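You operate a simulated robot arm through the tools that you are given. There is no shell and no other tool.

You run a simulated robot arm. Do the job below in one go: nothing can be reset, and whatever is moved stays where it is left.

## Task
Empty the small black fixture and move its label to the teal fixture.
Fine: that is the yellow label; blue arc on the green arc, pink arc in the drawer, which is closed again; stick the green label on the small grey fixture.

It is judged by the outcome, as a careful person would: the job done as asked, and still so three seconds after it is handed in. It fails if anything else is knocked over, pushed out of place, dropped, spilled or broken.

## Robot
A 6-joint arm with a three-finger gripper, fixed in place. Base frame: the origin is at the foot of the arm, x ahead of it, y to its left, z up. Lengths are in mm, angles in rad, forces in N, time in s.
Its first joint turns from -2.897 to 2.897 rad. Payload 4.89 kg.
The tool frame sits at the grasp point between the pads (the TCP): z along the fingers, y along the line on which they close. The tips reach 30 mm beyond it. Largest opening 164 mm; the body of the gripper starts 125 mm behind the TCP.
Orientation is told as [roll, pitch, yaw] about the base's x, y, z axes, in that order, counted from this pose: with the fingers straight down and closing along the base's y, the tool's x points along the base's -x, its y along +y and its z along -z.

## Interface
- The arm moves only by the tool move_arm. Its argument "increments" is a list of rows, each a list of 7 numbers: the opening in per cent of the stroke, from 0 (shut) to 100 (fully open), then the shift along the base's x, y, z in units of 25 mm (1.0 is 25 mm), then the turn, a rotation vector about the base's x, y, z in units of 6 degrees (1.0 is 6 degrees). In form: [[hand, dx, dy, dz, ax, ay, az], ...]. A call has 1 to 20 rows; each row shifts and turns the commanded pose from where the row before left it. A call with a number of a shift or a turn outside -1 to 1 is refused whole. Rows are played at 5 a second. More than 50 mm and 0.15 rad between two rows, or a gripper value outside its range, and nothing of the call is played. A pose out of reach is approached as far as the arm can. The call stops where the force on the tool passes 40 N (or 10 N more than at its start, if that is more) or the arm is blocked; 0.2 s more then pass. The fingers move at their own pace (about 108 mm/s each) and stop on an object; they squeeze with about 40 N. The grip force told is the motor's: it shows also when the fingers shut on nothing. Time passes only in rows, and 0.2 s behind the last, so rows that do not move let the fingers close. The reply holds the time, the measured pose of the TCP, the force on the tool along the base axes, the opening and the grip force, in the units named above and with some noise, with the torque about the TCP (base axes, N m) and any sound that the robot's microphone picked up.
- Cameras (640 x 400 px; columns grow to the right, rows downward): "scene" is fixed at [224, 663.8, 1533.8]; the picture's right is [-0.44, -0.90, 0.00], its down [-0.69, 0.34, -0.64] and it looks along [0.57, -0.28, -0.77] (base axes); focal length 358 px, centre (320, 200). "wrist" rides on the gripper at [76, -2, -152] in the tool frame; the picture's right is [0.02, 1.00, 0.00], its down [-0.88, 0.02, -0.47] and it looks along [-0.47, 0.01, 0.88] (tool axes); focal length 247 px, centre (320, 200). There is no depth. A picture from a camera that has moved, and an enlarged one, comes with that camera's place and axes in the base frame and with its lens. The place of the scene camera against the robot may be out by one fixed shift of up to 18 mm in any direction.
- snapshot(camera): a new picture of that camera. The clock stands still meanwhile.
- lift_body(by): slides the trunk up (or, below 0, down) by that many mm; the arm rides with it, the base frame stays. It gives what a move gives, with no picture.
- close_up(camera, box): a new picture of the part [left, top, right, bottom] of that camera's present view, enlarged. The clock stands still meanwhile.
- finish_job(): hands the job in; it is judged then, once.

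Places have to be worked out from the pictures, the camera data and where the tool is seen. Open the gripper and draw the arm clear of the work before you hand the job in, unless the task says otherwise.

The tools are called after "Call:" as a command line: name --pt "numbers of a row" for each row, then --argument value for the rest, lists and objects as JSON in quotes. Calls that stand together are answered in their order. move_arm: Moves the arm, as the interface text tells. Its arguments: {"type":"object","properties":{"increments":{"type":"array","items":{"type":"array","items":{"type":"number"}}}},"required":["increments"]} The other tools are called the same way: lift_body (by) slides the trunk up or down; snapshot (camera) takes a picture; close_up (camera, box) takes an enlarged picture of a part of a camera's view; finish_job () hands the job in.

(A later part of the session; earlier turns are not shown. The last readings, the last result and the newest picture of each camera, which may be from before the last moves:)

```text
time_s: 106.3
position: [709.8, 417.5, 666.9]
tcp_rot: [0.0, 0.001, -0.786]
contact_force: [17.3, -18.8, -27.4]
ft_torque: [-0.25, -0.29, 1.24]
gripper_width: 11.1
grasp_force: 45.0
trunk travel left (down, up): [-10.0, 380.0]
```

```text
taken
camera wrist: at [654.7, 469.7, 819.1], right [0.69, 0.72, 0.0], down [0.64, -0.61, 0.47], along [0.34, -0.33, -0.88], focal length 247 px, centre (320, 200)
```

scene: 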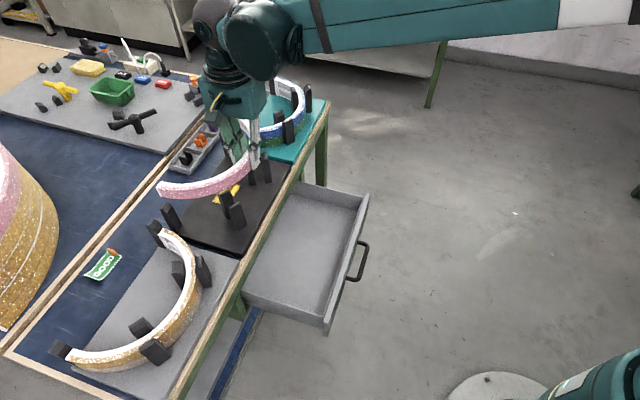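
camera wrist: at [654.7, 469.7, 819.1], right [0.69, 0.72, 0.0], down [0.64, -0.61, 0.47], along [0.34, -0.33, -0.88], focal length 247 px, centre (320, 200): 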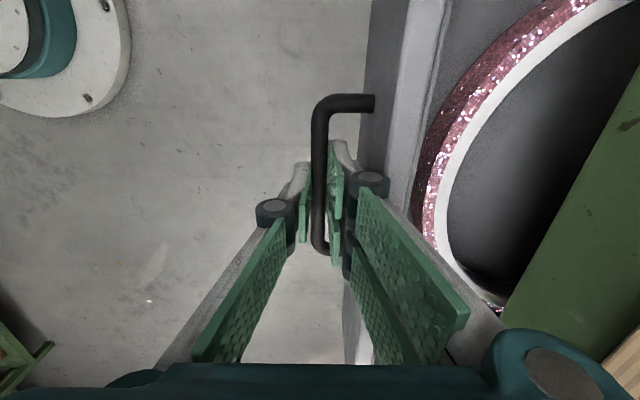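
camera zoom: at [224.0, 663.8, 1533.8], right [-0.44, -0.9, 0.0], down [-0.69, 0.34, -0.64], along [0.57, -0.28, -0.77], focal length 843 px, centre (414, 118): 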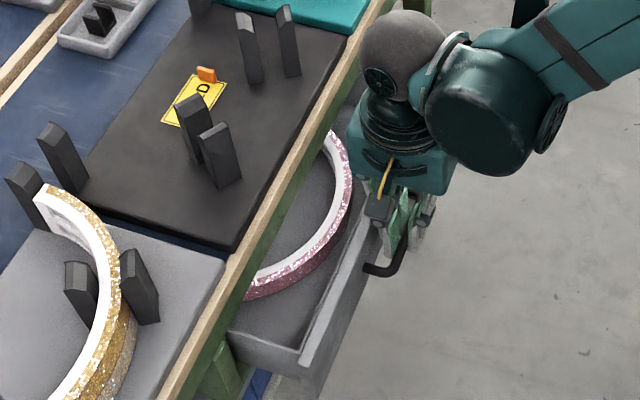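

The drawer has ~80 mm left to close and side load has built up in the grip. I'll loosen, then tilt the tool 40° about the bar so the body clears the table edge for the final push.

Call:
move_arm --pt "10 0 0 0 0 0 0" --pt "17 0 0 0 0 0 0" --pt "17 0 0 0 0 0 0" --pt "17 0 0 0 0 0 0"

Call:
close_up --camera "wrist" --box '[250, 50, 410, 250]'

```text
time_s: 107.3
position: [707.7, 418.0, 667.8]
tcp_rot: [0.002, 0.002, -0.785]
contact_force: [-0.7, -0.1, 0.0]
ft_torque: [0.0, 0.0, 0.01]
gripper_width: 27.9
grasp_force: 0.0
trunk travel left (down, up): [-10.0, 380.0]
```

```text
2.00 times, centred on (330, 150) of wrist
camera zoom: at [653.5, 470.1, 820.0], right [0.69, 0.72, 0.0], down [0.64, -0.61, 0.47], along [0.34, -0.32, -0.88], focal length 494 px, centre (300, 300)
```

zoom: 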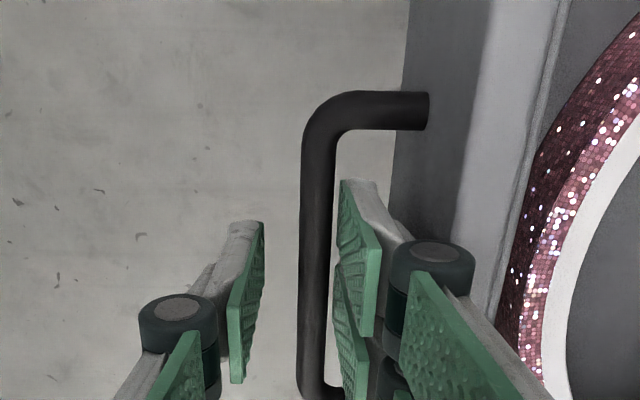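

Released. Tilting the tool about the bar now.

Call:
move_arm --pt "17 -0.03 -0.03 -0.021 0.66 -0.66 0" --pt "17 -0.03 -0.03 -0.021 0.66 -0.66 0" --pt "17 -0.03 -0.03 -0.021 0.66 -0.66 0" --pt "17 -0.03 -0.03 -0.021 0.66 -0.66 0" --pt "17 -0.03 -0.03 -0.021 0.66 -0.66 0" --pt "17 -0.03 -0.03 -0.021 0.66 -0.66 0" --pt "17 -0.03 -0.03 -0.021 0.66 -0.66 0" --pt "17 0 0 0 0 0 0" --pt "17 0 0 0 0 0 0"

Call:
close_up --camera "wrist" --box '[250, 50, 410, 250]'

Call:
close_up --camera "scene" --box '[200, 150, 360, 320]'

```text
time_s: 109.3
position: [703.6, 412.3, 665.5]
tcp_rot: [0.688, -0.001, -0.784]
contact_force: [0.7, -0.1, 0.2]
ft_torque: [0.03, -0.05, 0.01]
gripper_width: 28.0
grasp_force: 0.1
trunk travel left (down, up): [-10.0, 380.0]
```

```text
2.00 times, centred on (330, 150) of wrist
camera zoom: at [580.5, 395.8, 781.0], right [0.53, 0.56, 0.63], down [0.42, -0.82, 0.38], along [0.73, 0.07, -0.67], focal length 494 px, centre (300, 300)
```

zoom: 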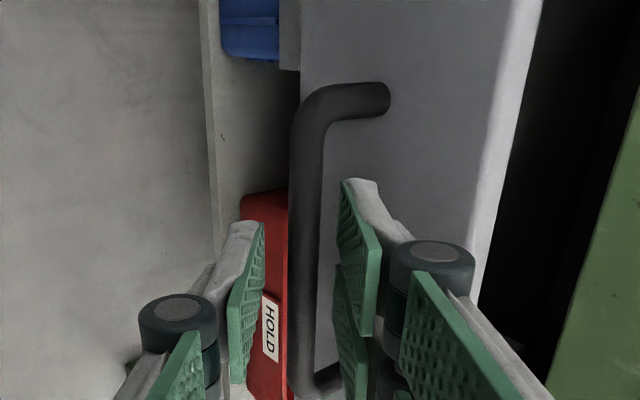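

```text
2.35 times, centred on (280, 235) of scene
camera zoom: at [224.0, 663.8, 1533.8], right [-0.44, -0.9, 0.0], down [-0.69, 0.34, -0.64], along [0.57, -0.28, -0.77], focal length 843 px, centre (414, 118)
```

zoom: 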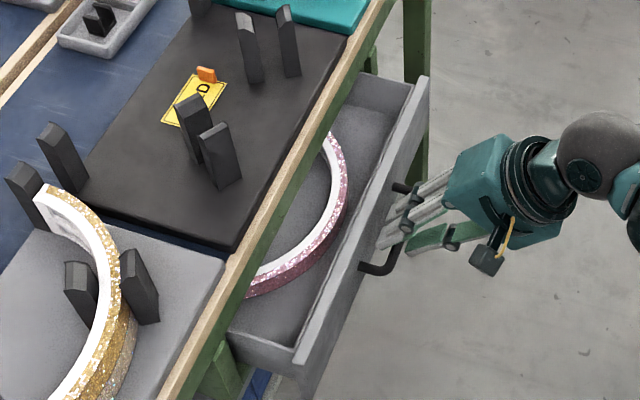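

Good straddle. Closing on the bar and pushing the drawer home.

Call:
move_arm --pt "0 0 0 0 0 0 0" --pt "0 0 0 0 0 0 0" --pt "0 0 0 0 0 0 0" --pt "0 0.2 0.2 0 0 0 0" --pt "0 0.3 0.3 0 0 0 0" --pt "0 0.3 0.3 0 0 0 0" --pt "0 0.3 0.3 0 0 0 0" --pt "0 0.3 0.3 0 0 0 0" --pt "0 0.3 0.3 0 0 0 0" --pt "0 0.2 0.2 0 0 0 0" --pt "0 0.1 0.1 0 0 0 0" --pt "0 0 0 0 0 0 0"

Call:
close_up --camera "scene" --box '[200, 150, 360, 320]'

```text
time_s: 111.9
position: [754.4, 461.7, 664.7]
tcp_rot: [0.688, 0.0, -0.784]
contact_force: [-0.3, 1.6, 8.5]
ft_torque: [-0.59, -0.78, 0.67]
gripper_width: 11.4
grasp_force: 45.0
trunk travel left (down, up): [-10.0, 380.0]
```

```text
2.35 times, centred on (280, 235) of scene
camera zoom: at [224.0, 663.8, 1533.8], right [-0.44, -0.9, 0.0], down [-0.69, 0.34, -0.64], along [0.57, -0.28, -0.77], focal length 843 px, centre (414, 118)
```

zoom: 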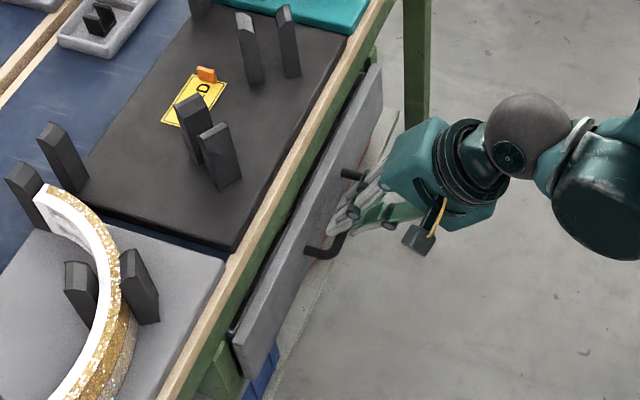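

About 9 mm remain. Pushing in small steps until it stops.

Call:
move_arm --pt "0 0.06 0.06 0 0 0 0" --pt "0 0.06 0.06 0 0 0 0" --pt "0 0.06 0.06 0 0 0 0" --pt "0 0.06 0.06 0 0 0 0" --pt "0 0.04 0.04 0 0 0 0" --pt "0 0.04 0.04 0 0 0 0" --pt "0 0.03 0.03 0 0 0 0" --pt "0 0 0 0 0 0 0"

Call:
close_up --camera "scene" --box '[230, 160, 330, 270]'

```text
time_s: 113.7
position: [761.4, 469.0, 665.7]
tcp_rot: [0.687, 0.001, -0.784]
contact_force: [-15.3, -15.6, 20.0]
ft_torque: [-0.59, -0.52, 0.8]
gripper_width: 11.1
grasp_force: 44.7
trunk travel left (down, up): [-10.0, 380.0]
```

```text
3.64 times, centred on (280, 215) of scene
camera zoom: at [224.0, 663.8, 1533.8], right [-0.44, -0.9, 0.0], down [-0.69, 0.34, -0.64], along [0.57, -0.28, -0.77], focal length 1303 px, centre (466, 146)
```

zoom: 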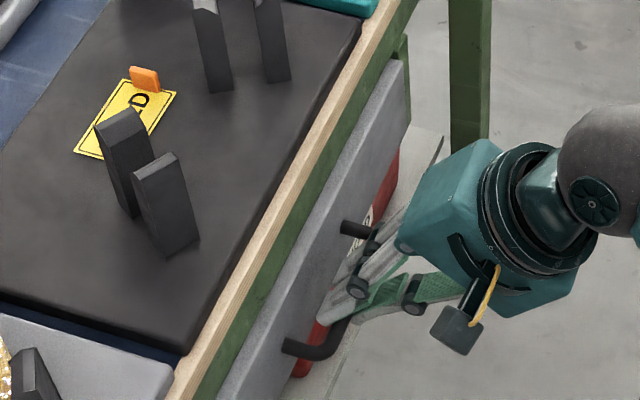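

The drawer is fully shut: it stops at the same handle position as at the start, with 22 N against the stop. Releasing and backing out along the tool axis.

Call:
move_arm --pt "10 0 0 0 0 0 0" --pt "17 0 0 0 0 0 0" --pt "17 0 0 0 0 0 0" --pt "17 -0.18 -0.18 0.31 0 0 0" --pt "17 -0.36 -0.36 0.617 0 0 0" --pt "17 -0.36 -0.36 0.617 0 0 0" --pt "17 -0.36 -0.36 0.617 0 0 0" --pt "17 -0.36 -0.36 0.617 0 0 0" --pt "17 -0.36 -0.36 0.617 0 0 0" --pt "17 0 0 0 0 0 0"

Call:
snapshot --camera "wrist"

Call:
snapshot --camera "scene"

```text
time_s: 115.9
position: [712.2, 420.4, 750.1]
tcp_rot: [0.686, -0.001, -0.784]
contact_force: [-0.5, 1.0, -0.2]
ft_torque: [0.03, 0.04, -0.04]
gripper_width: 27.9
grasp_force: 0.1
trunk travel left (down, up): [-10.0, 380.0]
```

```text
taken
camera wrist: at [590.4, 404.6, 865.8], right [0.53, 0.56, 0.63], down [0.42, -0.82, 0.38], along [0.73, 0.07, -0.68], focal length 247 px, centre (320, 200)
```

wrist: 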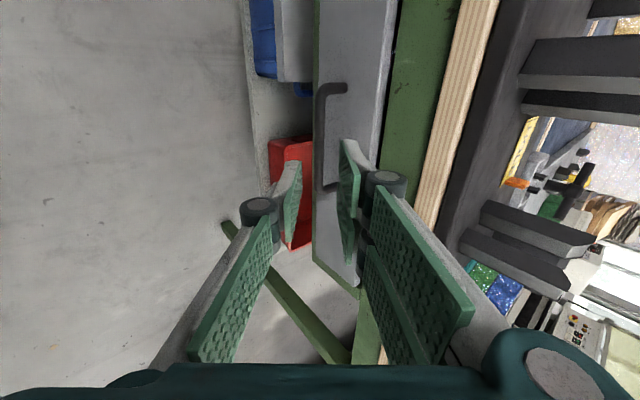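

```text
taken
```

scene: 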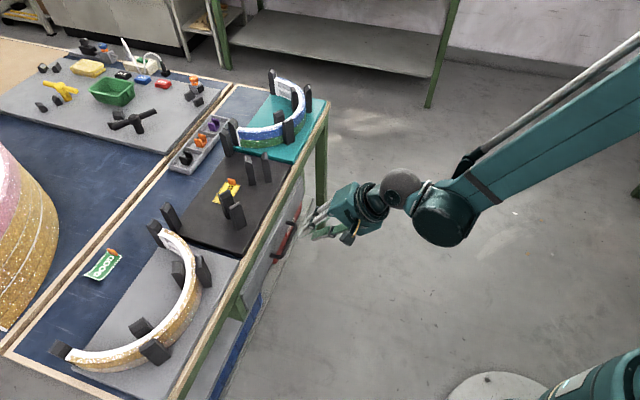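

The drawer is shut with the pink arc inside, and nothing else has moved. Next, the yellow label: I'll level the tool while rising, then yaw it so the fingers close along the table edge (u), across the label's tab.

Call:
move_arm --pt "30 -0.1 -0.1 0.9 -0.66 0.66 0" --pt "30 0 0 1 -0.66 0.66 0" --pt "30 0 0 1 -0.66 0.66 0" --pt "30 0 0 1 -0.66 0.66 0" --pt "30 0 0 1 -0.66 0.66 0" --pt "30 0 0 1 -0.66 0.66 0" --pt "30 0 0 1 -0.66 0.66 0" --pt "30 0 0 1 0 0 0" --pt "30 0 0 0 0 0 0"

Call:
move_arm --pt "30 0.5 0.4 0 0 0 1" --pt "30 0.5 0.4 0 0 0 1" --pt "30 0.5 0.4 0 0 0 1" --pt "30 0.5 0.4 0 0 0 1" --pt "30 0.5 0.4 0 0 0 1" --pt "30 0.5 0.4 0 0 0 1" --pt "30 0.5 0.4 0 0 0 1" --pt "30 0.5 0.4 0 0 0 1" --pt "30 0.5 0.4 0 0 0 1" --pt "30 0.5 0.4 0 0 0 1" --pt "30 0.5 0.4 0 0 0 1" --pt "30 0.5 0.4 0 0 0 1" --pt "30 0.5 0.4 0 0 0 1" --pt "30 0.5 0.4 0 0 0 1" --pt "30 0.5 0.4 0 0 0 1" --pt "30 0 0 0 0 0 0" --pt "30 0 0 0 0 0 0"

Call:
snapshot --camera "wrist"

```text
time_s: 117.9
position: [708.6, 418.4, 948.2]
tcp_rot: [0.002, 0.001, -0.784]
contact_force: [0.7, -0.3, -0.8]
ft_torque: [-0.04, 0.06, 0.01]
gripper_width: 49.3
grasp_force: 0.1
trunk travel left (down, up): [-10.0, 380.0]
```

```text
time_s: 121.5
position: [897.3, 568.6, 945.7]
tcp_rot: [0.003, 0.001, 0.788]
contact_force: [0.2, 0.6, 0.3]
ft_torque: [-0.02, 0.02, -0.03]
gripper_width: 49.0
grasp_force: 0.0
trunk travel left (down, up): [-10.0, 380.0]
```

```text
taken
camera wrist: at [844.8, 513.3, 1097.8], right [-0.72, 0.69, 0.0], down [0.61, 0.64, 0.47], along [0.32, 0.34, -0.88], focal length 247 px, centre (320, 200)
```

wrist: 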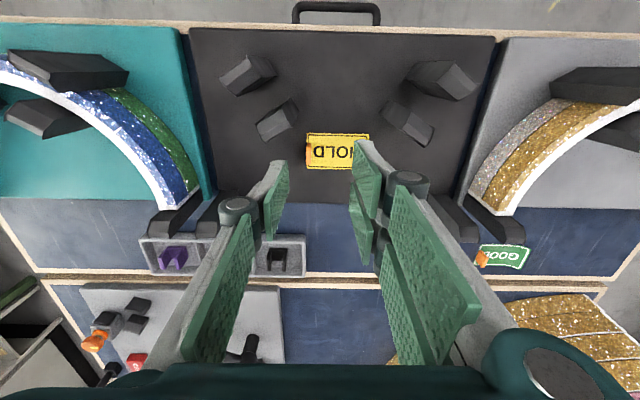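

Zooming in on the yellow label and its tab.

Call:
close_up --camera "wrist" --box '[270, 90, 400, 200]'

Call:
close_up --camera "scene" --box '[205, 165, 255, 215]'

```text
3.64 times, centred on (335, 145) of wrist
camera zoom: at [844.8, 513.3, 1097.8], right [-0.72, 0.69, 0.0], down [0.61, 0.64, 0.47], along [0.32, 0.34, -0.88], focal length 898 px, centre (266, 400)
```

zoom: 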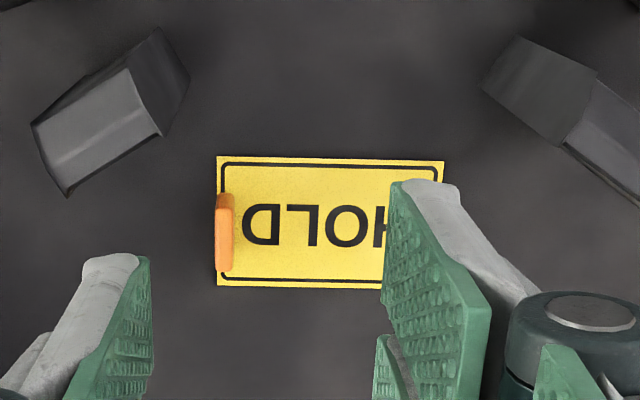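

```text
8.00 times, centred on (230, 190) of scene
camera zoom: at [224.0, 663.8, 1533.8], right [-0.44, -0.9, 0.0], down [-0.69, 0.34, -0.64], along [0.57, -0.28, -0.77], focal length 2867 px, centre (1040, 280)
```

zoom: 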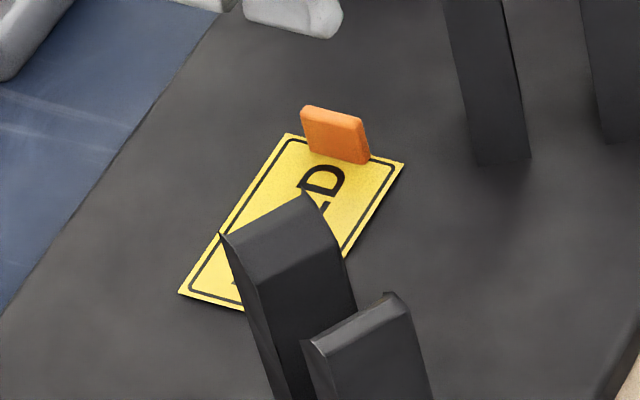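

The tab stands at n≈1041–1061, u≈242–249, about 20 mm tall. I'll move above it and lower partway with a 30 mm opening.

Call:
move_arm --pt "18 0.39 0.02 0 0 0 -0.025" --pt "18 0.39 0.02 -0.4 0 0 0" --pt "18 0 0 -0.8 0 0 0" --pt "18 0 0 -0.8 0 0 0" --pt "18 0 0 -0.8 0 0 0" --pt "18 0 0 0 0 0 0" --pt "18 0 0 0 0 0 0"

Call:
close_up --camera "wrist" --box '[250, 80, 400, 260]'

Call:
close_up --camera "scene" --box '[195, 135, 275, 215]'

```text
time_s: 123.1
position: [916.7, 570.0, 876.6]
tcp_rot: [0.001, 0.002, 0.783]
contact_force: [-1.0, -0.2, -0.4]
ft_torque: [0.01, 0.01, -0.01]
gripper_width: 29.7
grasp_force: 0.1
trunk travel left (down, up): [-10.0, 380.0]
```

```text
2.22 times, centred on (325, 170) of wrist
camera zoom: at [865.5, 514.2, 1027.9], right [-0.72, 0.69, 0.0], down [0.61, 0.63, 0.47], along [0.33, 0.34, -0.88], focal length 549 px, centre (309, 267)
```

zoom: 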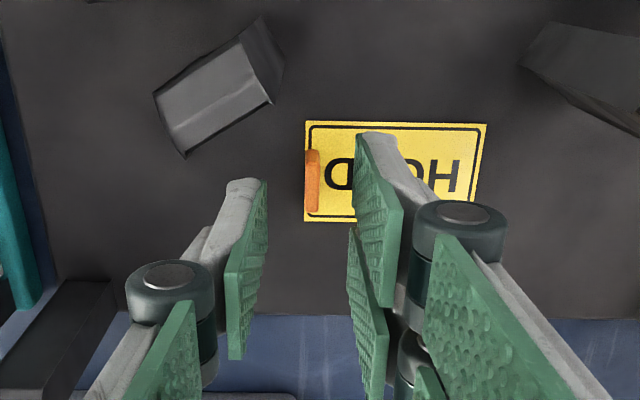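

```text
5.00 times, centred on (235, 175) of scene
camera zoom: at [224.0, 663.8, 1533.8], right [-0.44, -0.9, 0.0], down [-0.69, 0.34, -0.64], along [0.57, -0.28, -0.77], focal length 1792 px, centre (745, 325)
```

zoom: 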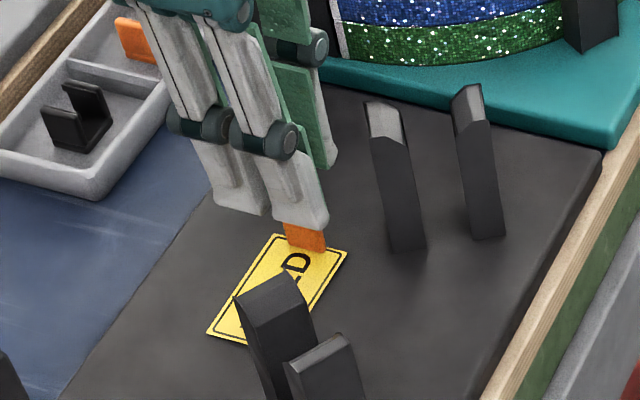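

Tab is centred between the fingers in both directions. Descending to just above the plate.

Call:
move_arm --pt "18 0 0 -0.5 0 0 0" --pt "18 0 0 -0.5 0 0 0" --pt "18 0 0 -0.5 0 0 0" --pt "18 0 0 -0.2 0 0 0" --pt "18 0 0 0 0 0 0"

Call:
close_up --camera "wrist" --box '[250, 80, 400, 260]'

Call:
close_up --camera "scene" --box '[205, 155, 255, 205]'

```text
time_s: 124.3
position: [915.8, 569.2, 832.8]
tcp_rot: [0.002, 0.001, 0.784]
contact_force: [-1.1, -0.5, -0.2]
ft_torque: [0.0, -0.03, 0.01]
gripper_width: 29.7
grasp_force: 0.1
trunk travel left (down, up): [-10.0, 380.0]
```

```text
2.22 times, centred on (325, 170) of wrist
camera zoom: at [864.1, 513.8, 985.8], right [-0.72, 0.69, 0.0], down [0.61, 0.63, 0.47], along [0.33, 0.34, -0.88], focal length 549 px, centre (309, 267)
```

zoom: 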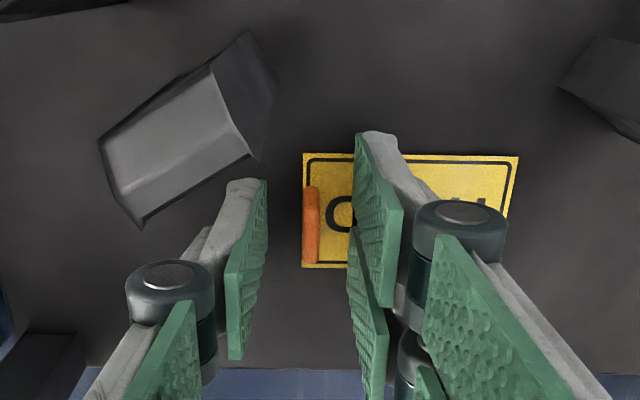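

```text
8.00 times, centred on (230, 180) of scene
camera zoom: at [224.0, 663.8, 1533.8], right [-0.44, -0.9, 0.0], down [-0.69, 0.34, -0.64], along [0.57, -0.28, -0.77], focal length 2867 px, centre (1040, 360)
```

zoom: 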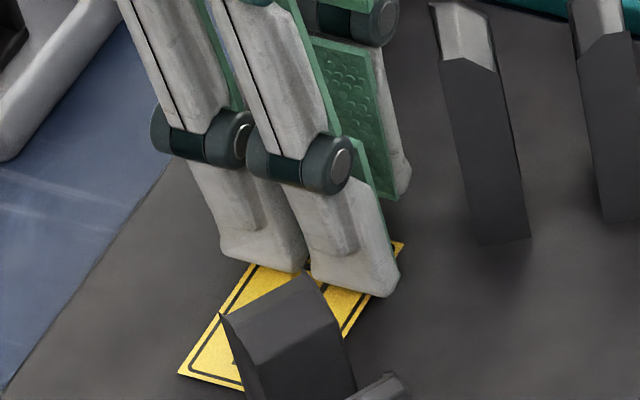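

Positioned without contact. Closing on the tab.

Call:
move_arm --pt "12 0 0 0 0 0 0" --pt "6 0 0 0 0 0 0" --pt "0 0 0 0 0 0 0" --pt "0 0 0 0 0 0 0" --pt "0 0 0 0 0 0 0"

Call:
close_up --camera "wrist" --box '[250, 80, 400, 260]'

```text
time_s: 125.5
position: [915.5, 569.7, 835.6]
tcp_rot: [0.004, 0.001, 0.784]
contact_force: [-7.2, 4.4, -2.8]
ft_torque: [0.08, 0.21, 0.09]
gripper_width: 6.3
grasp_force: 40.1
trunk travel left (down, up): [-10.0, 380.0]
```

```text
2.22 times, centred on (325, 170) of wrist
camera zoom: at [863.8, 514.3, 985.7], right [-0.72, 0.69, 0.0], down [0.61, 0.63, 0.47], along [0.33, 0.34, -0.88], focal length 549 px, centre (309, 267)
```

zoom: 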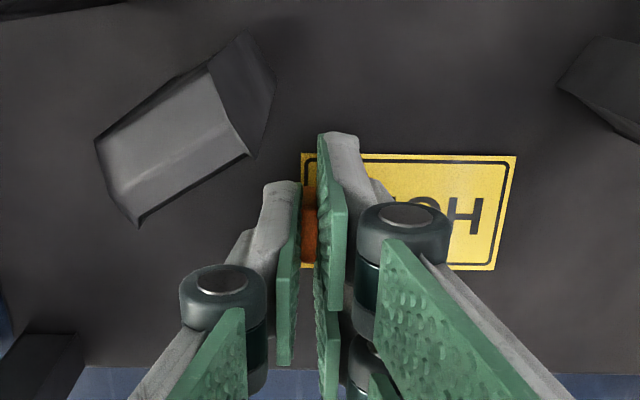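

The tab is gripped (6.3 mm). Lifting slowly to see whether the label comes off the plate.

Call:
move_arm --pt "0 0 0 0.1 0 0 0" --pt "0 0 0 0.15 0 0 0" --pt "0 0 0 0.2 0 0 0" --pt "0 0 0 0.2 0 0 0" --pt "0 0 0 0 0 0 0"

Call:
close_up --camera "scene" --box '[195, 145, 265, 215]'

Call:
close_up --camera "wrist" --box '[250, 80, 400, 260]'

```text
time_s: 126.7
position: [917.3, 569.6, 849.6]
tcp_rot: [0.002, 0.002, 0.783]
contact_force: [0.2, 0.0, 0.3]
ft_torque: [0.0, 0.0, -0.01]
gripper_width: 5.9
grasp_force: 40.3
trunk travel left (down, up): [-10.0, 380.0]
```

```text
5.71 times, centred on (230, 180) of scene
camera zoom: at [224.0, 663.8, 1533.8], right [-0.44, -0.9, 0.0], down [-0.69, 0.34, -0.64], along [0.57, -0.28, -0.77], focal length 2048 px, centre (834, 314)
```

zoom: 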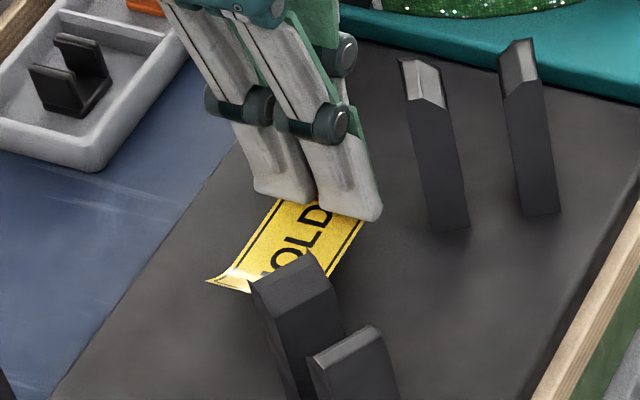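

```text
2.22 times, centred on (325, 170) of wrist
camera zoom: at [864.8, 513.3, 1002.8], right [-0.72, 0.69, 0.0], down [0.61, 0.63, 0.47], along [0.33, 0.34, -0.88], focal length 549 px, centre (309, 267)
```

zoom: 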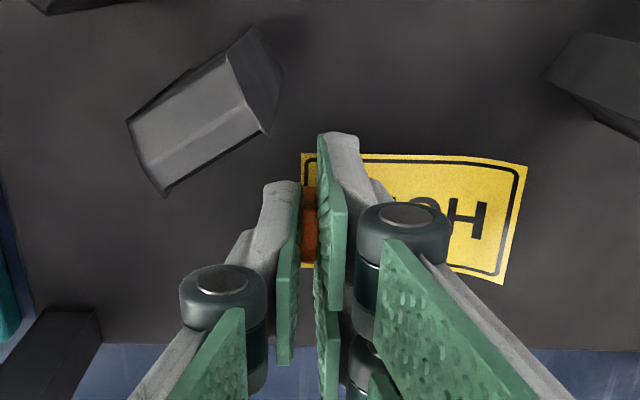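

The label peeled off cleanly; it's a flexible sheet held by its tab. I'll raise it above the posts and carry it +330 mm along u to the teal fixture.

Call:
move_arm --pt "0 0 0 0.6 0 0 0" --pt "0 0 0 0.8 0 0 0" --pt "0 0 0 0.8 0 0 0" --pt "0 0 0 0.8 0 0 0" --pt "0 0 0 0.8 0 0 0" --pt "0 0 0 0.6 0 0 0" --pt "0 0 0 0 0 0 0"

Call:
move_arm --pt "0 0.5 -0.5 0 0 0 0" --pt "0 0.8 -0.8 0 0 0 0" --pt "0 0.8 -0.8 0 0 0 0" --pt "0 0.8 -0.8 0 0 0 0" --pt "0 0.8 -0.8 0 0 0 0" --pt "0 0.8 -0.8 0 0 0 0" --pt "0 0.8 -0.8 0 0 0 0" --pt "0 0.8 -0.8 0 0 0 0" --pt "0 0.8 -0.8 0 0 0 0" --pt "0 0.8 -0.8 0 0 0 0" --pt "0 0.8 -0.8 0 0 0 0" --pt "0 0.8 -0.8 0 0 0 0" --pt "0 0.0 -0.0 0 0 0 0" --pt "0 0 0 0 0 0 0"

Call:
snapshot --camera "wrist"

Call:
close_up --camera "scene" --box '[190, 30, 340, 180]'

```text
time_s: 128.3
position: [915.2, 570.7, 959.8]
tcp_rot: [0.001, 0.001, 0.783]
contact_force: [0.2, 1.1, -0.3]
ft_torque: [-0.02, 0.03, 0.02]
gripper_width: 6.2
grasp_force: 39.5
trunk travel left (down, up): [-10.0, 380.0]
```

```text
time_s: 131.3
position: [1150.9, 336.9, 961.5]
tcp_rot: [0.002, 0.001, 0.784]
contact_force: [0.1, 0.1, -0.9]
ft_torque: [0.03, 0.01, -0.02]
gripper_width: 6.2
grasp_force: 40.1
trunk travel left (down, up): [-10.0, 380.0]
```

```text
taken
camera wrist: at [1097.8, 281.0, 1112.1], right [-0.72, 0.69, 0.0], down [0.61, 0.63, 0.47], along [0.33, 0.34, -0.88], focal length 247 px, centre (320, 200)
```

wrist: 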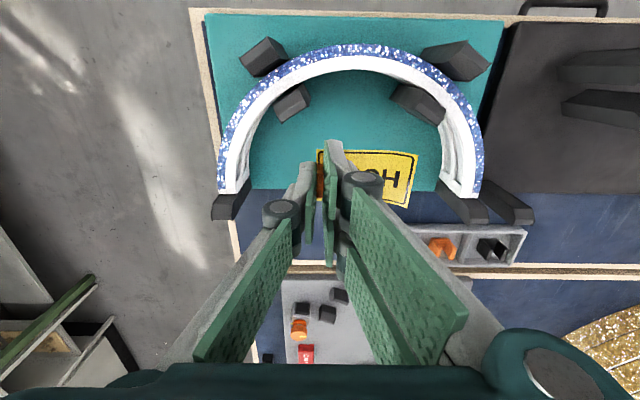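

```text
2.67 times, centred on (265, 105) of scene
camera zoom: at [224.0, 663.8, 1533.8], right [-0.44, -0.9, 0.0], down [-0.69, 0.34, -0.64], along [0.57, -0.28, -0.77], focal length 956 px, centre (467, 453)
```

zoom: 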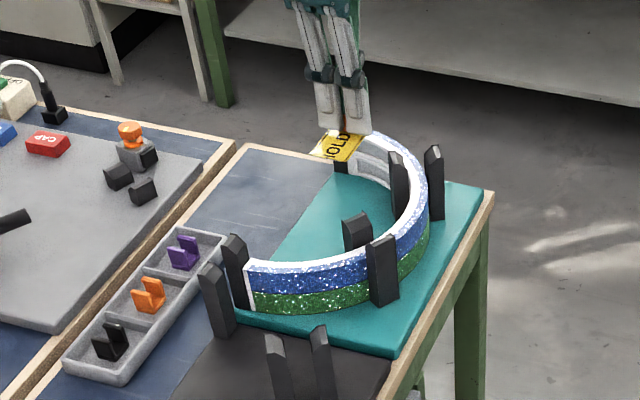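

The label is over the matching spot inside the teal arc. Lowering it to the plate.

Call:
move_arm --pt "0 0 0 -0.6 0 0 0" --pt "0 0 0 -0.8 0 0 0" --pt "0 0 0 -0.8 0 0 0" --pt "0 0 0 -0.8 0 0 0" --pt "0 0 0 -0.8 0 0 0" --pt "0 0 0 -0.6 0 0 0" --pt "0 0 0 -0.3 0 0 0" --pt "0 0 0 0 0 0 0" --pt "0 0 0 0 0 0 0"

Call:
close_up --camera "wrist" --box '[250, 80, 400, 260]'

Call:
close_up --camera "scene" --box '[230, 70, 310, 150]'

```text
time_s: 133.3
position: [1149.8, 338.7, 843.5]
tcp_rot: [0.002, 0.002, 0.784]
contact_force: [-1.3, -0.7, -1.0]
ft_torque: [0.01, -0.02, -0.03]
gripper_width: 5.9
grasp_force: 40.2
trunk travel left (down, up): [-10.0, 380.0]
```

```text
2.22 times, centred on (325, 170) of wrist
camera zoom: at [1097.0, 282.0, 994.9], right [-0.72, 0.69, 0.0], down [0.61, 0.63, 0.47], along [0.33, 0.34, -0.88], focal length 549 px, centre (309, 267)
```

zoom: 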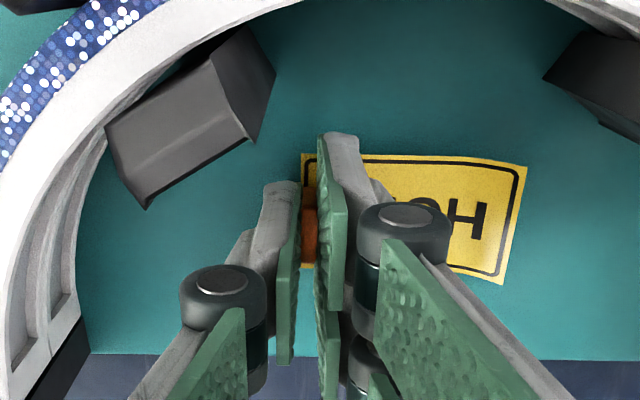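

```text
5.00 times, centred on (270, 110) of scene
camera zoom: at [224.0, 663.8, 1533.8], right [-0.44, -0.9, 0.0], down [-0.69, 0.34, -0.64], along [0.57, -0.28, -0.77], focal length 1792 px, centre (570, 650)
```

zoom: 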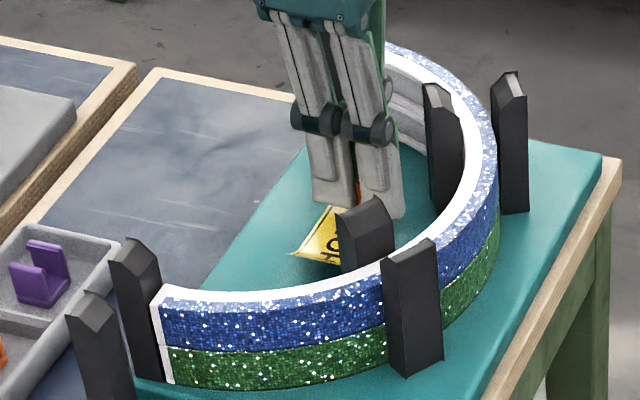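

Still 10 mm above. Continuing in small steps.

Call:
move_arm --pt "0 0 0 -0.1 0 0 0" --pt "0 0 0 -0.1 0 0 0" --pt "0 0 0 -0.1 0 0 0" --pt "0 0 0 -0.06 0 0 0" --pt "0 0 0 0 0 0 0"

Call:
close_up --camera "scene" --box '[240, 80, 300, 140]'

Call:
close_up --camera "wrist" --box '[250, 80, 400, 260]'

```text
time_s: 134.5
position: [1149.1, 337.8, 834.3]
tcp_rot: [0.002, 0.001, 0.784]
contact_force: [0.4, 0.1, -0.2]
ft_torque: [0.01, 0.0, 0.03]
gripper_width: 6.1
grasp_force: 40.8
trunk travel left (down, up): [-10.0, 380.0]
```

```text
6.67 times, centred on (270, 110) of scene
camera zoom: at [224.0, 663.8, 1533.8], right [-0.44, -0.9, 0.0], down [-0.69, 0.34, -0.64], along [0.57, -0.28, -0.77], focal length 2389 px, centre (653, 800)
```

zoom: 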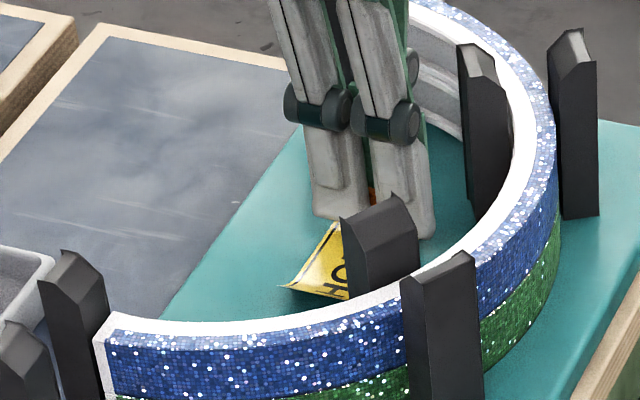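

```text
2.22 times, centred on (325, 170) of wrist
camera zoom: at [1097.5, 281.5, 986.1], right [-0.72, 0.69, 0.0], down [0.61, 0.63, 0.47], along [0.33, 0.34, -0.88], focal length 549 px, centre (309, 267)
```

zoom: 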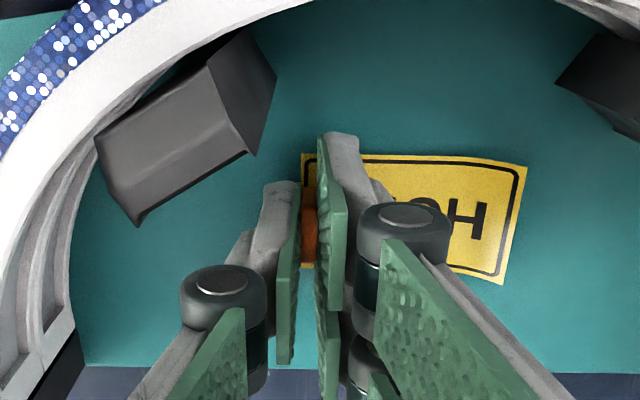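

No contact yet; lowering a millimetre at a time.

Call:
move_arm --pt "0 0 0 -0.04 0 0 0" --pt "0 0 0 -0.04 0 0 0" --pt "0 0 0 0 0 0 0"

```text
time_s: 135.3
position: [1149.3, 338.5, 833.7]
tcp_rot: [0.002, 0.001, 0.783]
contact_force: [1.7, -1.1, 9.7]
ft_torque: [0.0, 0.0, -0.02]
gripper_width: 5.8
grasp_force: 40.1
trunk travel left (down, up): [-10.0, 380.0]
```

Contact with about 10 N. The label's tab end is on the plate, so I'll open the gripper.

Call:
move_arm --pt "0 0 0 0 0 0 0" --pt "6 0 0 0 0 0 0" --pt "12 0 0 0 0 0 0" --pt "18 0 0 0 0 0 0" --pt "18 0 0 0 0 0 0"

Call:
close_up --camera "wrist" --box '[250, 80, 400, 260]'

Call:
close_up --camera "scene" --box '[240, 80, 300, 140]'

```text
time_s: 136.5
position: [1149.1, 337.4, 833.2]
tcp_rot: [0.001, 0.002, 0.784]
contact_force: [-0.1, 0.4, 0.2]
ft_torque: [-0.01, -0.01, 0.02]
gripper_width: 29.4
grasp_force: 0.1
trunk travel left (down, up): [-10.0, 380.0]
```

```text
2.22 times, centred on (325, 170) of wrist
camera zoom: at [1097.5, 281.8, 983.9], right [-0.72, 0.69, 0.0], down [0.61, 0.63, 0.47], along [0.33, 0.34, -0.88], focal length 549 px, centre (309, 267)
```

zoom: 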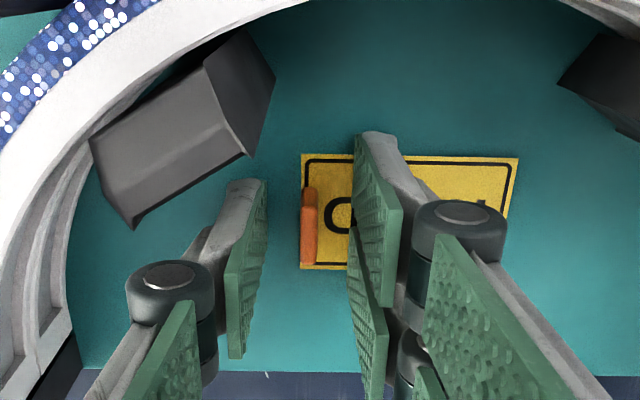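

```text
6.67 times, centred on (270, 110) of scene
camera zoom: at [224.0, 663.8, 1533.8], right [-0.44, -0.9, 0.0], down [-0.69, 0.34, -0.64], along [0.57, -0.28, -0.77], focal length 2389 px, centre (653, 800)
```

zoom: 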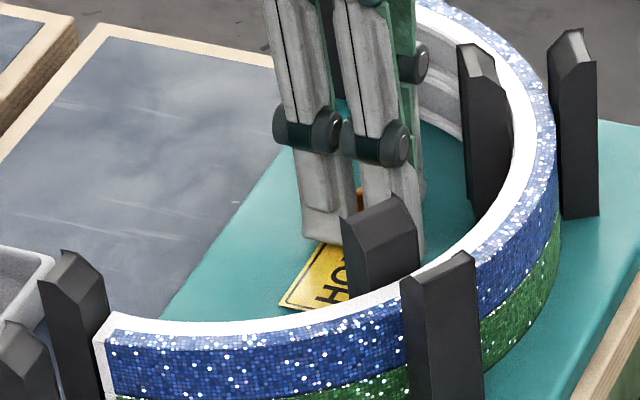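

The label lies flat on the teal plate inside the arc. Rising straight up, then heading over toward the green label.

Call:
move_arm --pt "18 0 0 0.3 0 0 0" --pt "18 0 0 0.7 0 0 0" --pt "18 0 0 1 0 0 0" --pt "18 0 0 1 0 0 0" --pt "18 0 0 1 0 0 0" --pt "18 0 0 1 0 0 0" --pt "18 -0.6 0.95 0 0 0 0" --pt "18 -0.6 0.95 0 0 0 0" --pt "18 -0.6 0.95 0 0 0 0" --pt "18 -0.6 0.95 0 0 0 0" --pt "18 -0.6 0.95 0 0 0 0" --pt "18 -0.6 0.95 0 0 0 0" --pt "18 -0.6 0.95 0 0 0 0" --pt "18 -0.6 0.95 0 0 0 0" --pt "18 -0.6 0.95 0 0 0 0" --pt "18 -0.6 0.95 0 0 0 0" --pt "18 -0.6 0.95 0 0 0 0" --pt "18 -0.6 0.95 0 0 0 0"

Call:
move_arm --pt "18 -0.6 0.95 0 0 0 0" --pt "18 -0.6 0.95 0 0 0 0" --pt "18 -0.6 0.95 0 0 0 0" --pt "18 -0.6 0.95 0 0 0 0" --pt "18 -0.6 0.95 0 0 0 0" --pt "18 -0.6 0.95 0 0 0 0" --pt "18 -0.6 0.95 0 0 0 0" --pt "18 -0.6 0.95 0 0 0 0" --pt "18 -0.6 0.95 0 0 0 0" --pt "18 -0.6 0.95 0 0 0 0" --pt "18 0 0 0 0 0 0" --pt "18 0 0 0 0 0 0"

Call:
snapshot --camera "wrist"

Call:
snapshot --camera "scene"

```text
time_s: 140.3
position: [968.2, 622.7, 957.8]
tcp_rot: [0.004, 0.002, 0.782]
contact_force: [-0.2, -2.5, -0.1]
ft_torque: [0.28, 0.19, 0.02]
gripper_width: 29.4
grasp_force: 0.0
trunk travel left (down, up): [-10.0, 380.0]
```

```text
time_s: 142.9
position: [819.3, 861.4, 957.0]
tcp_rot: [0.001, 0.002, 0.785]
contact_force: [0.3, 0.1, -0.2]
ft_torque: [0.0, -0.03, -0.03]
gripper_width: 29.5
grasp_force: 0.0
trunk travel left (down, up): [-10.0, 380.0]
```

```text
taken
camera wrist: at [766.6, 804.3, 1108.3], right [-0.72, 0.69, 0.0], down [0.61, 0.63, 0.47], along [0.33, 0.34, -0.88], focal length 247 px, centre (320, 200)
```

wrist: 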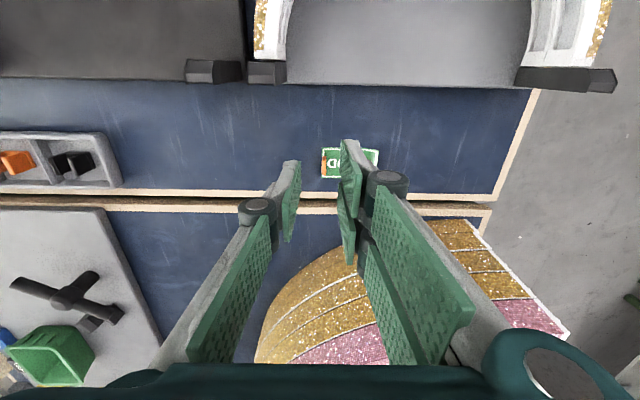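

```text
taken
```

scene: 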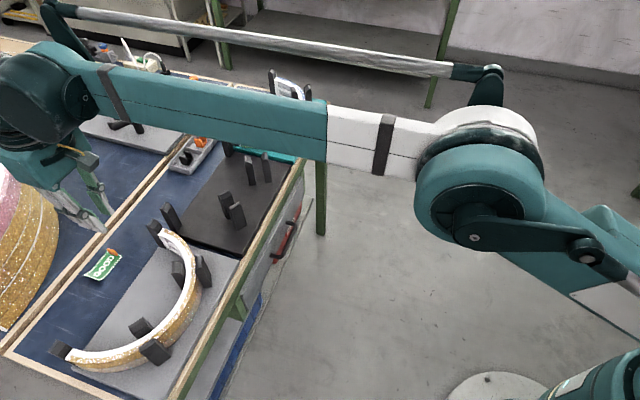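

Zooming in on the green label and its tab.

Call:
close_up --camera "wrist" --box '[290, 110, 420, 220]'

Call:
close_up --camera "scene" --box '[60, 220, 150, 310]'

```text
3.64 times, centred on (355, 165) of wrist
camera zoom: at [766.6, 804.3, 1108.3], right [-0.72, 0.69, 0.0], down [0.61, 0.63, 0.47], along [0.33, 0.34, -0.88], focal length 898 px, centre (193, 327)
```

zoom: 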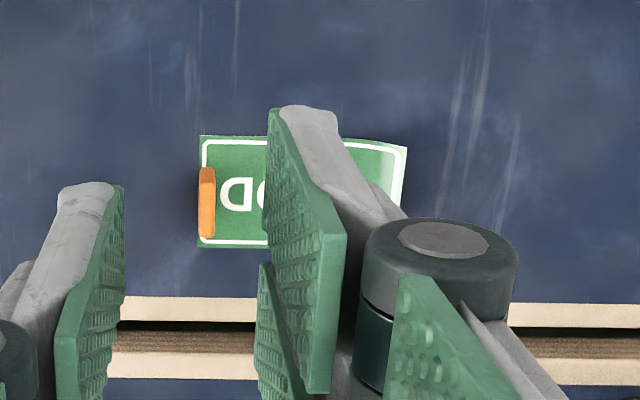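

```text
4.44 times, centred on (105, 265) of scene
camera zoom: at [224.0, 663.8, 1533.8], right [-0.44, -0.9, 0.0], down [-0.69, 0.34, -0.64], along [0.57, -0.28, -0.77], focal length 1593 px, centre (1276, -89)
```

zoom: 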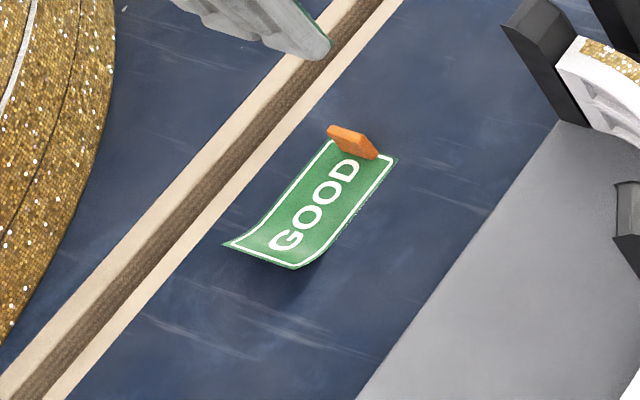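

The green label's tab is at n≈1226, u≈−34, standing on the table mat. I'll move above it and lower partway.

Call:
move_arm --pt "18 0.47 0.6 0 0 0 0" --pt "18 0.47 0.6 -0.4 0 0 0" --pt "18 0 0 -0.7 0 0 0" --pt "18 0 0 -0.7 0 0 0" --pt "18 0 0 -0.7 0 0 0" --pt "18 0 0 -0.7 0 0 0" --pt "18 0 0 0 0 0 0" --pt "18 0 0 0 0 0 0"

Call:
close_up --camera "wrist" --box '[250, 80, 400, 260]'

Call:
close_up --camera "scene" --box '[60, 200, 160, 300]'

```text
time_s: 144.7
position: [843.2, 890.5, 877.3]
tcp_rot: [0.003, 0.003, 0.781]
contact_force: [0.7, 0.6, -0.3]
ft_torque: [0.01, -0.01, -0.03]
gripper_width: 29.6
grasp_force: 0.0
trunk travel left (down, up): [-10.0, 380.0]
```

```text
2.22 times, centred on (325, 170) of wrist
camera zoom: at [791.2, 834.5, 1028.9], right [-0.72, 0.69, 0.0], down [0.61, 0.63, 0.47], along [0.33, 0.34, -0.88], focal length 549 px, centre (309, 267)
```

zoom: 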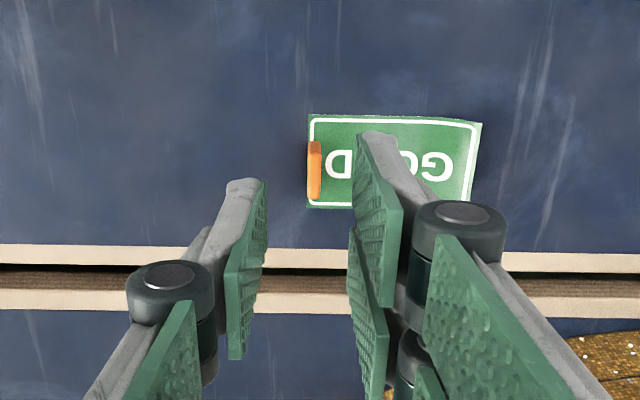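

```text
4.00 times, centred on (110, 250) of scene
camera zoom: at [224.0, 663.8, 1533.8], right [-0.44, -0.9, 0.0], down [-0.69, 0.34, -0.64], along [0.57, -0.28, -0.77], focal length 1433 px, centre (1160, 0)
```

zoom: 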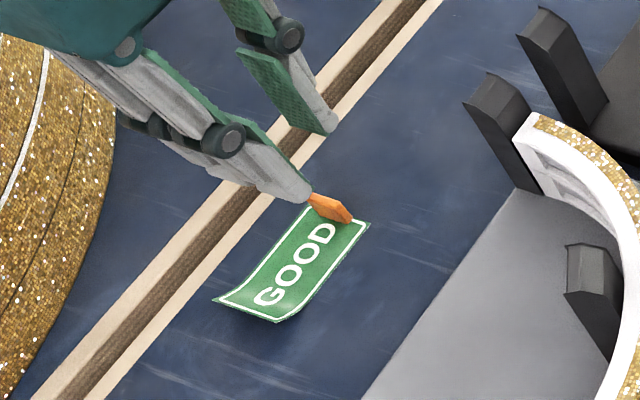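

Within 2 mm. Small lateral correction, then descend to just above tab-base height.

Call:
move_arm --pt "18 -0.042 0.042 -0.4 0 0 0" --pt "18 0 0 -0.5 0 0 0" --pt "18 0 0 -0.5 0 0 0" --pt "18 0 0 -0.4 0 0 0" --pt "18 0 0 0 0 0 0" --pt "18 0 0 0 0 0 0"

Call:
close_up --camera "wrist" --box '[250, 80, 400, 260]'

Call:
close_up --camera "scene" --box '[70, 220, 150, 300]'

```text
time_s: 146.1
position: [842.8, 893.1, 831.7]
tcp_rot: [0.003, 0.003, 0.784]
contact_force: [0.3, 0.4, -0.3]
ft_torque: [0.0, 0.01, -0.02]
gripper_width: 29.5
grasp_force: 0.0
trunk travel left (down, up): [-10.0, 380.0]
```

```text
2.22 times, centred on (325, 170) of wrist
camera zoom: at [790.3, 836.4, 983.8], right [-0.72, 0.69, 0.0], down [0.61, 0.63, 0.47], along [0.33, 0.34, -0.88], focal length 549 px, centre (309, 267)
```

zoom: 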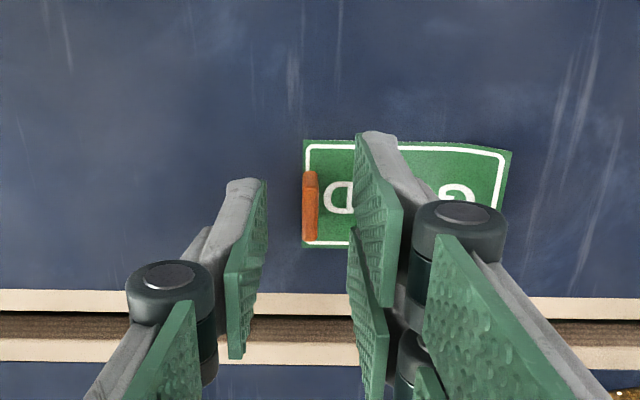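

```text
5.00 times, centred on (110, 260) of scene
camera zoom: at [224.0, 663.8, 1533.8], right [-0.44, -0.9, 0.0], down [-0.69, 0.34, -0.64], along [0.57, -0.28, -0.77], focal length 1792 px, centre (1370, -100)
```

zoom: 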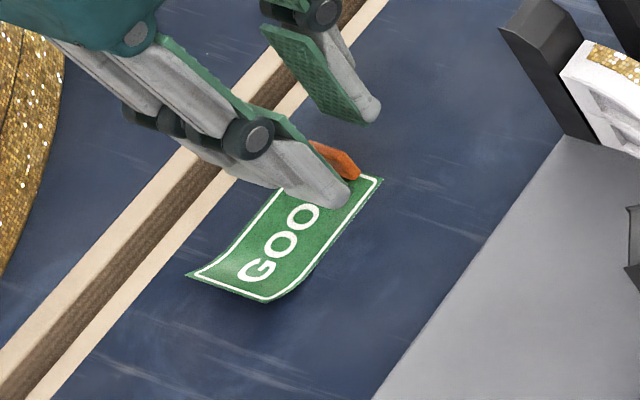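

Comparing apparent size with the yellow label, the mat is lower here (z≈770). I'll descend further and re-check.

Call:
move_arm --pt "18 0 0 -0.3 0 0 0" --pt "18 0 0 -0.3 0 0 0" --pt "18 0 0 -0.2 0 0 0" --pt "18 0 0 0 0 0 0"

Call:
close_up --camera "wrist" --box '[250, 80, 400, 260]'

Call:
close_up --camera "scene" --box '[70, 220, 150, 300]'

```text
time_s: 147.1
position: [840.7, 892.5, 812.7]
tcp_rot: [0.001, 0.001, 0.784]
contact_force: [-0.3, -0.3, 0.3]
ft_torque: [0.01, -0.03, 0.01]
gripper_width: 29.8
grasp_force: 0.0
trunk travel left (down, up): [-10.0, 380.0]
```

```text
2.22 times, centred on (325, 170) of wrist
camera zoom: at [789.0, 836.1, 963.9], right [-0.72, 0.69, 0.0], down [0.61, 0.63, 0.47], along [0.33, 0.34, -0.88], focal length 549 px, centre (309, 267)
```

zoom: 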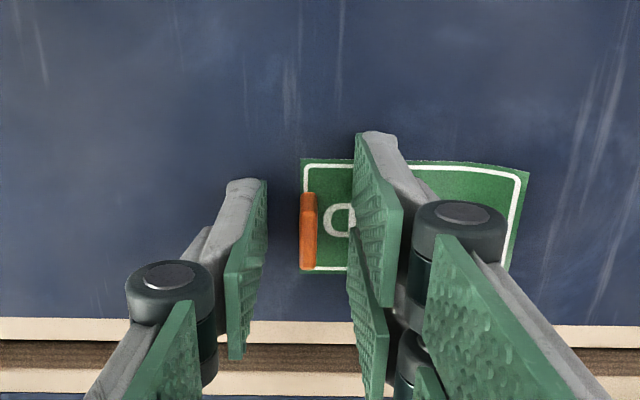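

```text
5.00 times, centred on (110, 260) of scene
camera zoom: at [224.0, 663.8, 1533.8], right [-0.44, -0.9, 0.0], down [-0.69, 0.34, -0.64], along [0.57, -0.28, -0.77], focal length 1792 px, centre (1370, -100)
```

zoom: 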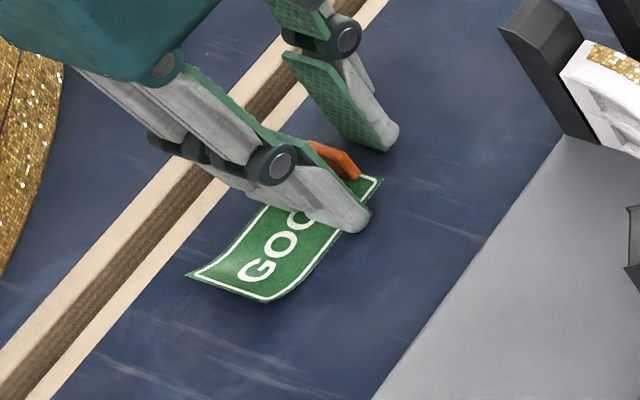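

Apparent size now matches the yellow label's grip height, so the mat is at z≈779. The tab is centred, so I'll close.

Call:
move_arm --pt "12 0 0 0 0 0 0" --pt "6 0 0 0 0 0 0" --pt "0 0 0 0 0 0 0" --pt "0 0 0 0 0 0 0" --pt "0 0 0 0 0 0 0"

Call:
move_arm --pt "0 0 0 0.1 0 0 0" --pt "0 0 0 0.15 0 0 0" --pt "0 0 0 0.2 0 0 0" --pt "0 0 0 0.3 0 0 0" --pt "0 0 0 0 0 0 0"

Call:
close_up --camera "scene" --box '[70, 220, 150, 300]'

Call:
close_up --camera "wrist" --box '[250, 80, 400, 260]'

```text
time_s: 148.3
position: [841.2, 892.3, 812.5]
tcp_rot: [0.0, 0.002, 0.784]
contact_force: [-0.1, -0.1, 0.7]
ft_torque: [0.02, 0.0, 0.0]
gripper_width: 6.0
grasp_force: 40.2
trunk travel left (down, up): [-10.0, 380.0]
```

```text
time_s: 149.5
position: [842.4, 891.7, 830.6]
tcp_rot: [0.002, 0.001, 0.783]
contact_force: [-0.6, 0.2, -0.3]
ft_torque: [-0.01, 0.0, 0.0]
gripper_width: 6.1
grasp_force: 39.9
trunk travel left (down, up): [-10.0, 380.0]
```

```text
5.00 times, centred on (110, 260) of scene
camera zoom: at [224.0, 663.8, 1533.8], right [-0.44, -0.9, 0.0], down [-0.69, 0.34, -0.64], along [0.57, -0.28, -0.77], focal length 1792 px, centre (1370, -100)
```

zoom: 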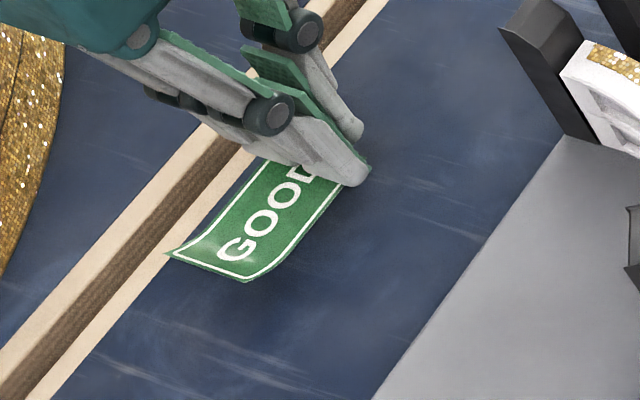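

```text
2.22 times, centred on (325, 170) of wrist
camera zoom: at [790.0, 836.2, 982.3], right [-0.72, 0.69, 0.0], down [0.61, 0.63, 0.47], along [0.33, 0.34, -0.88], focal length 549 px, centre (309, 267)
```

zoom: 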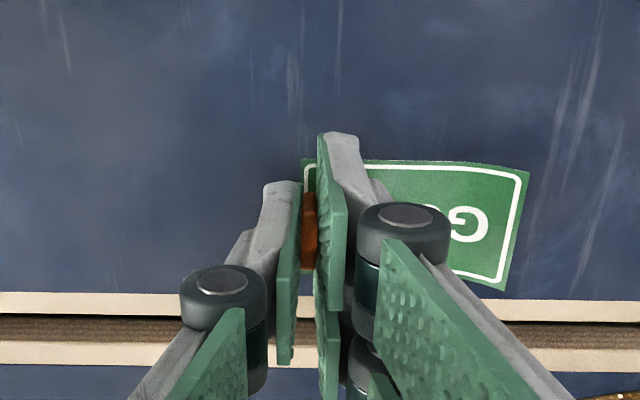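

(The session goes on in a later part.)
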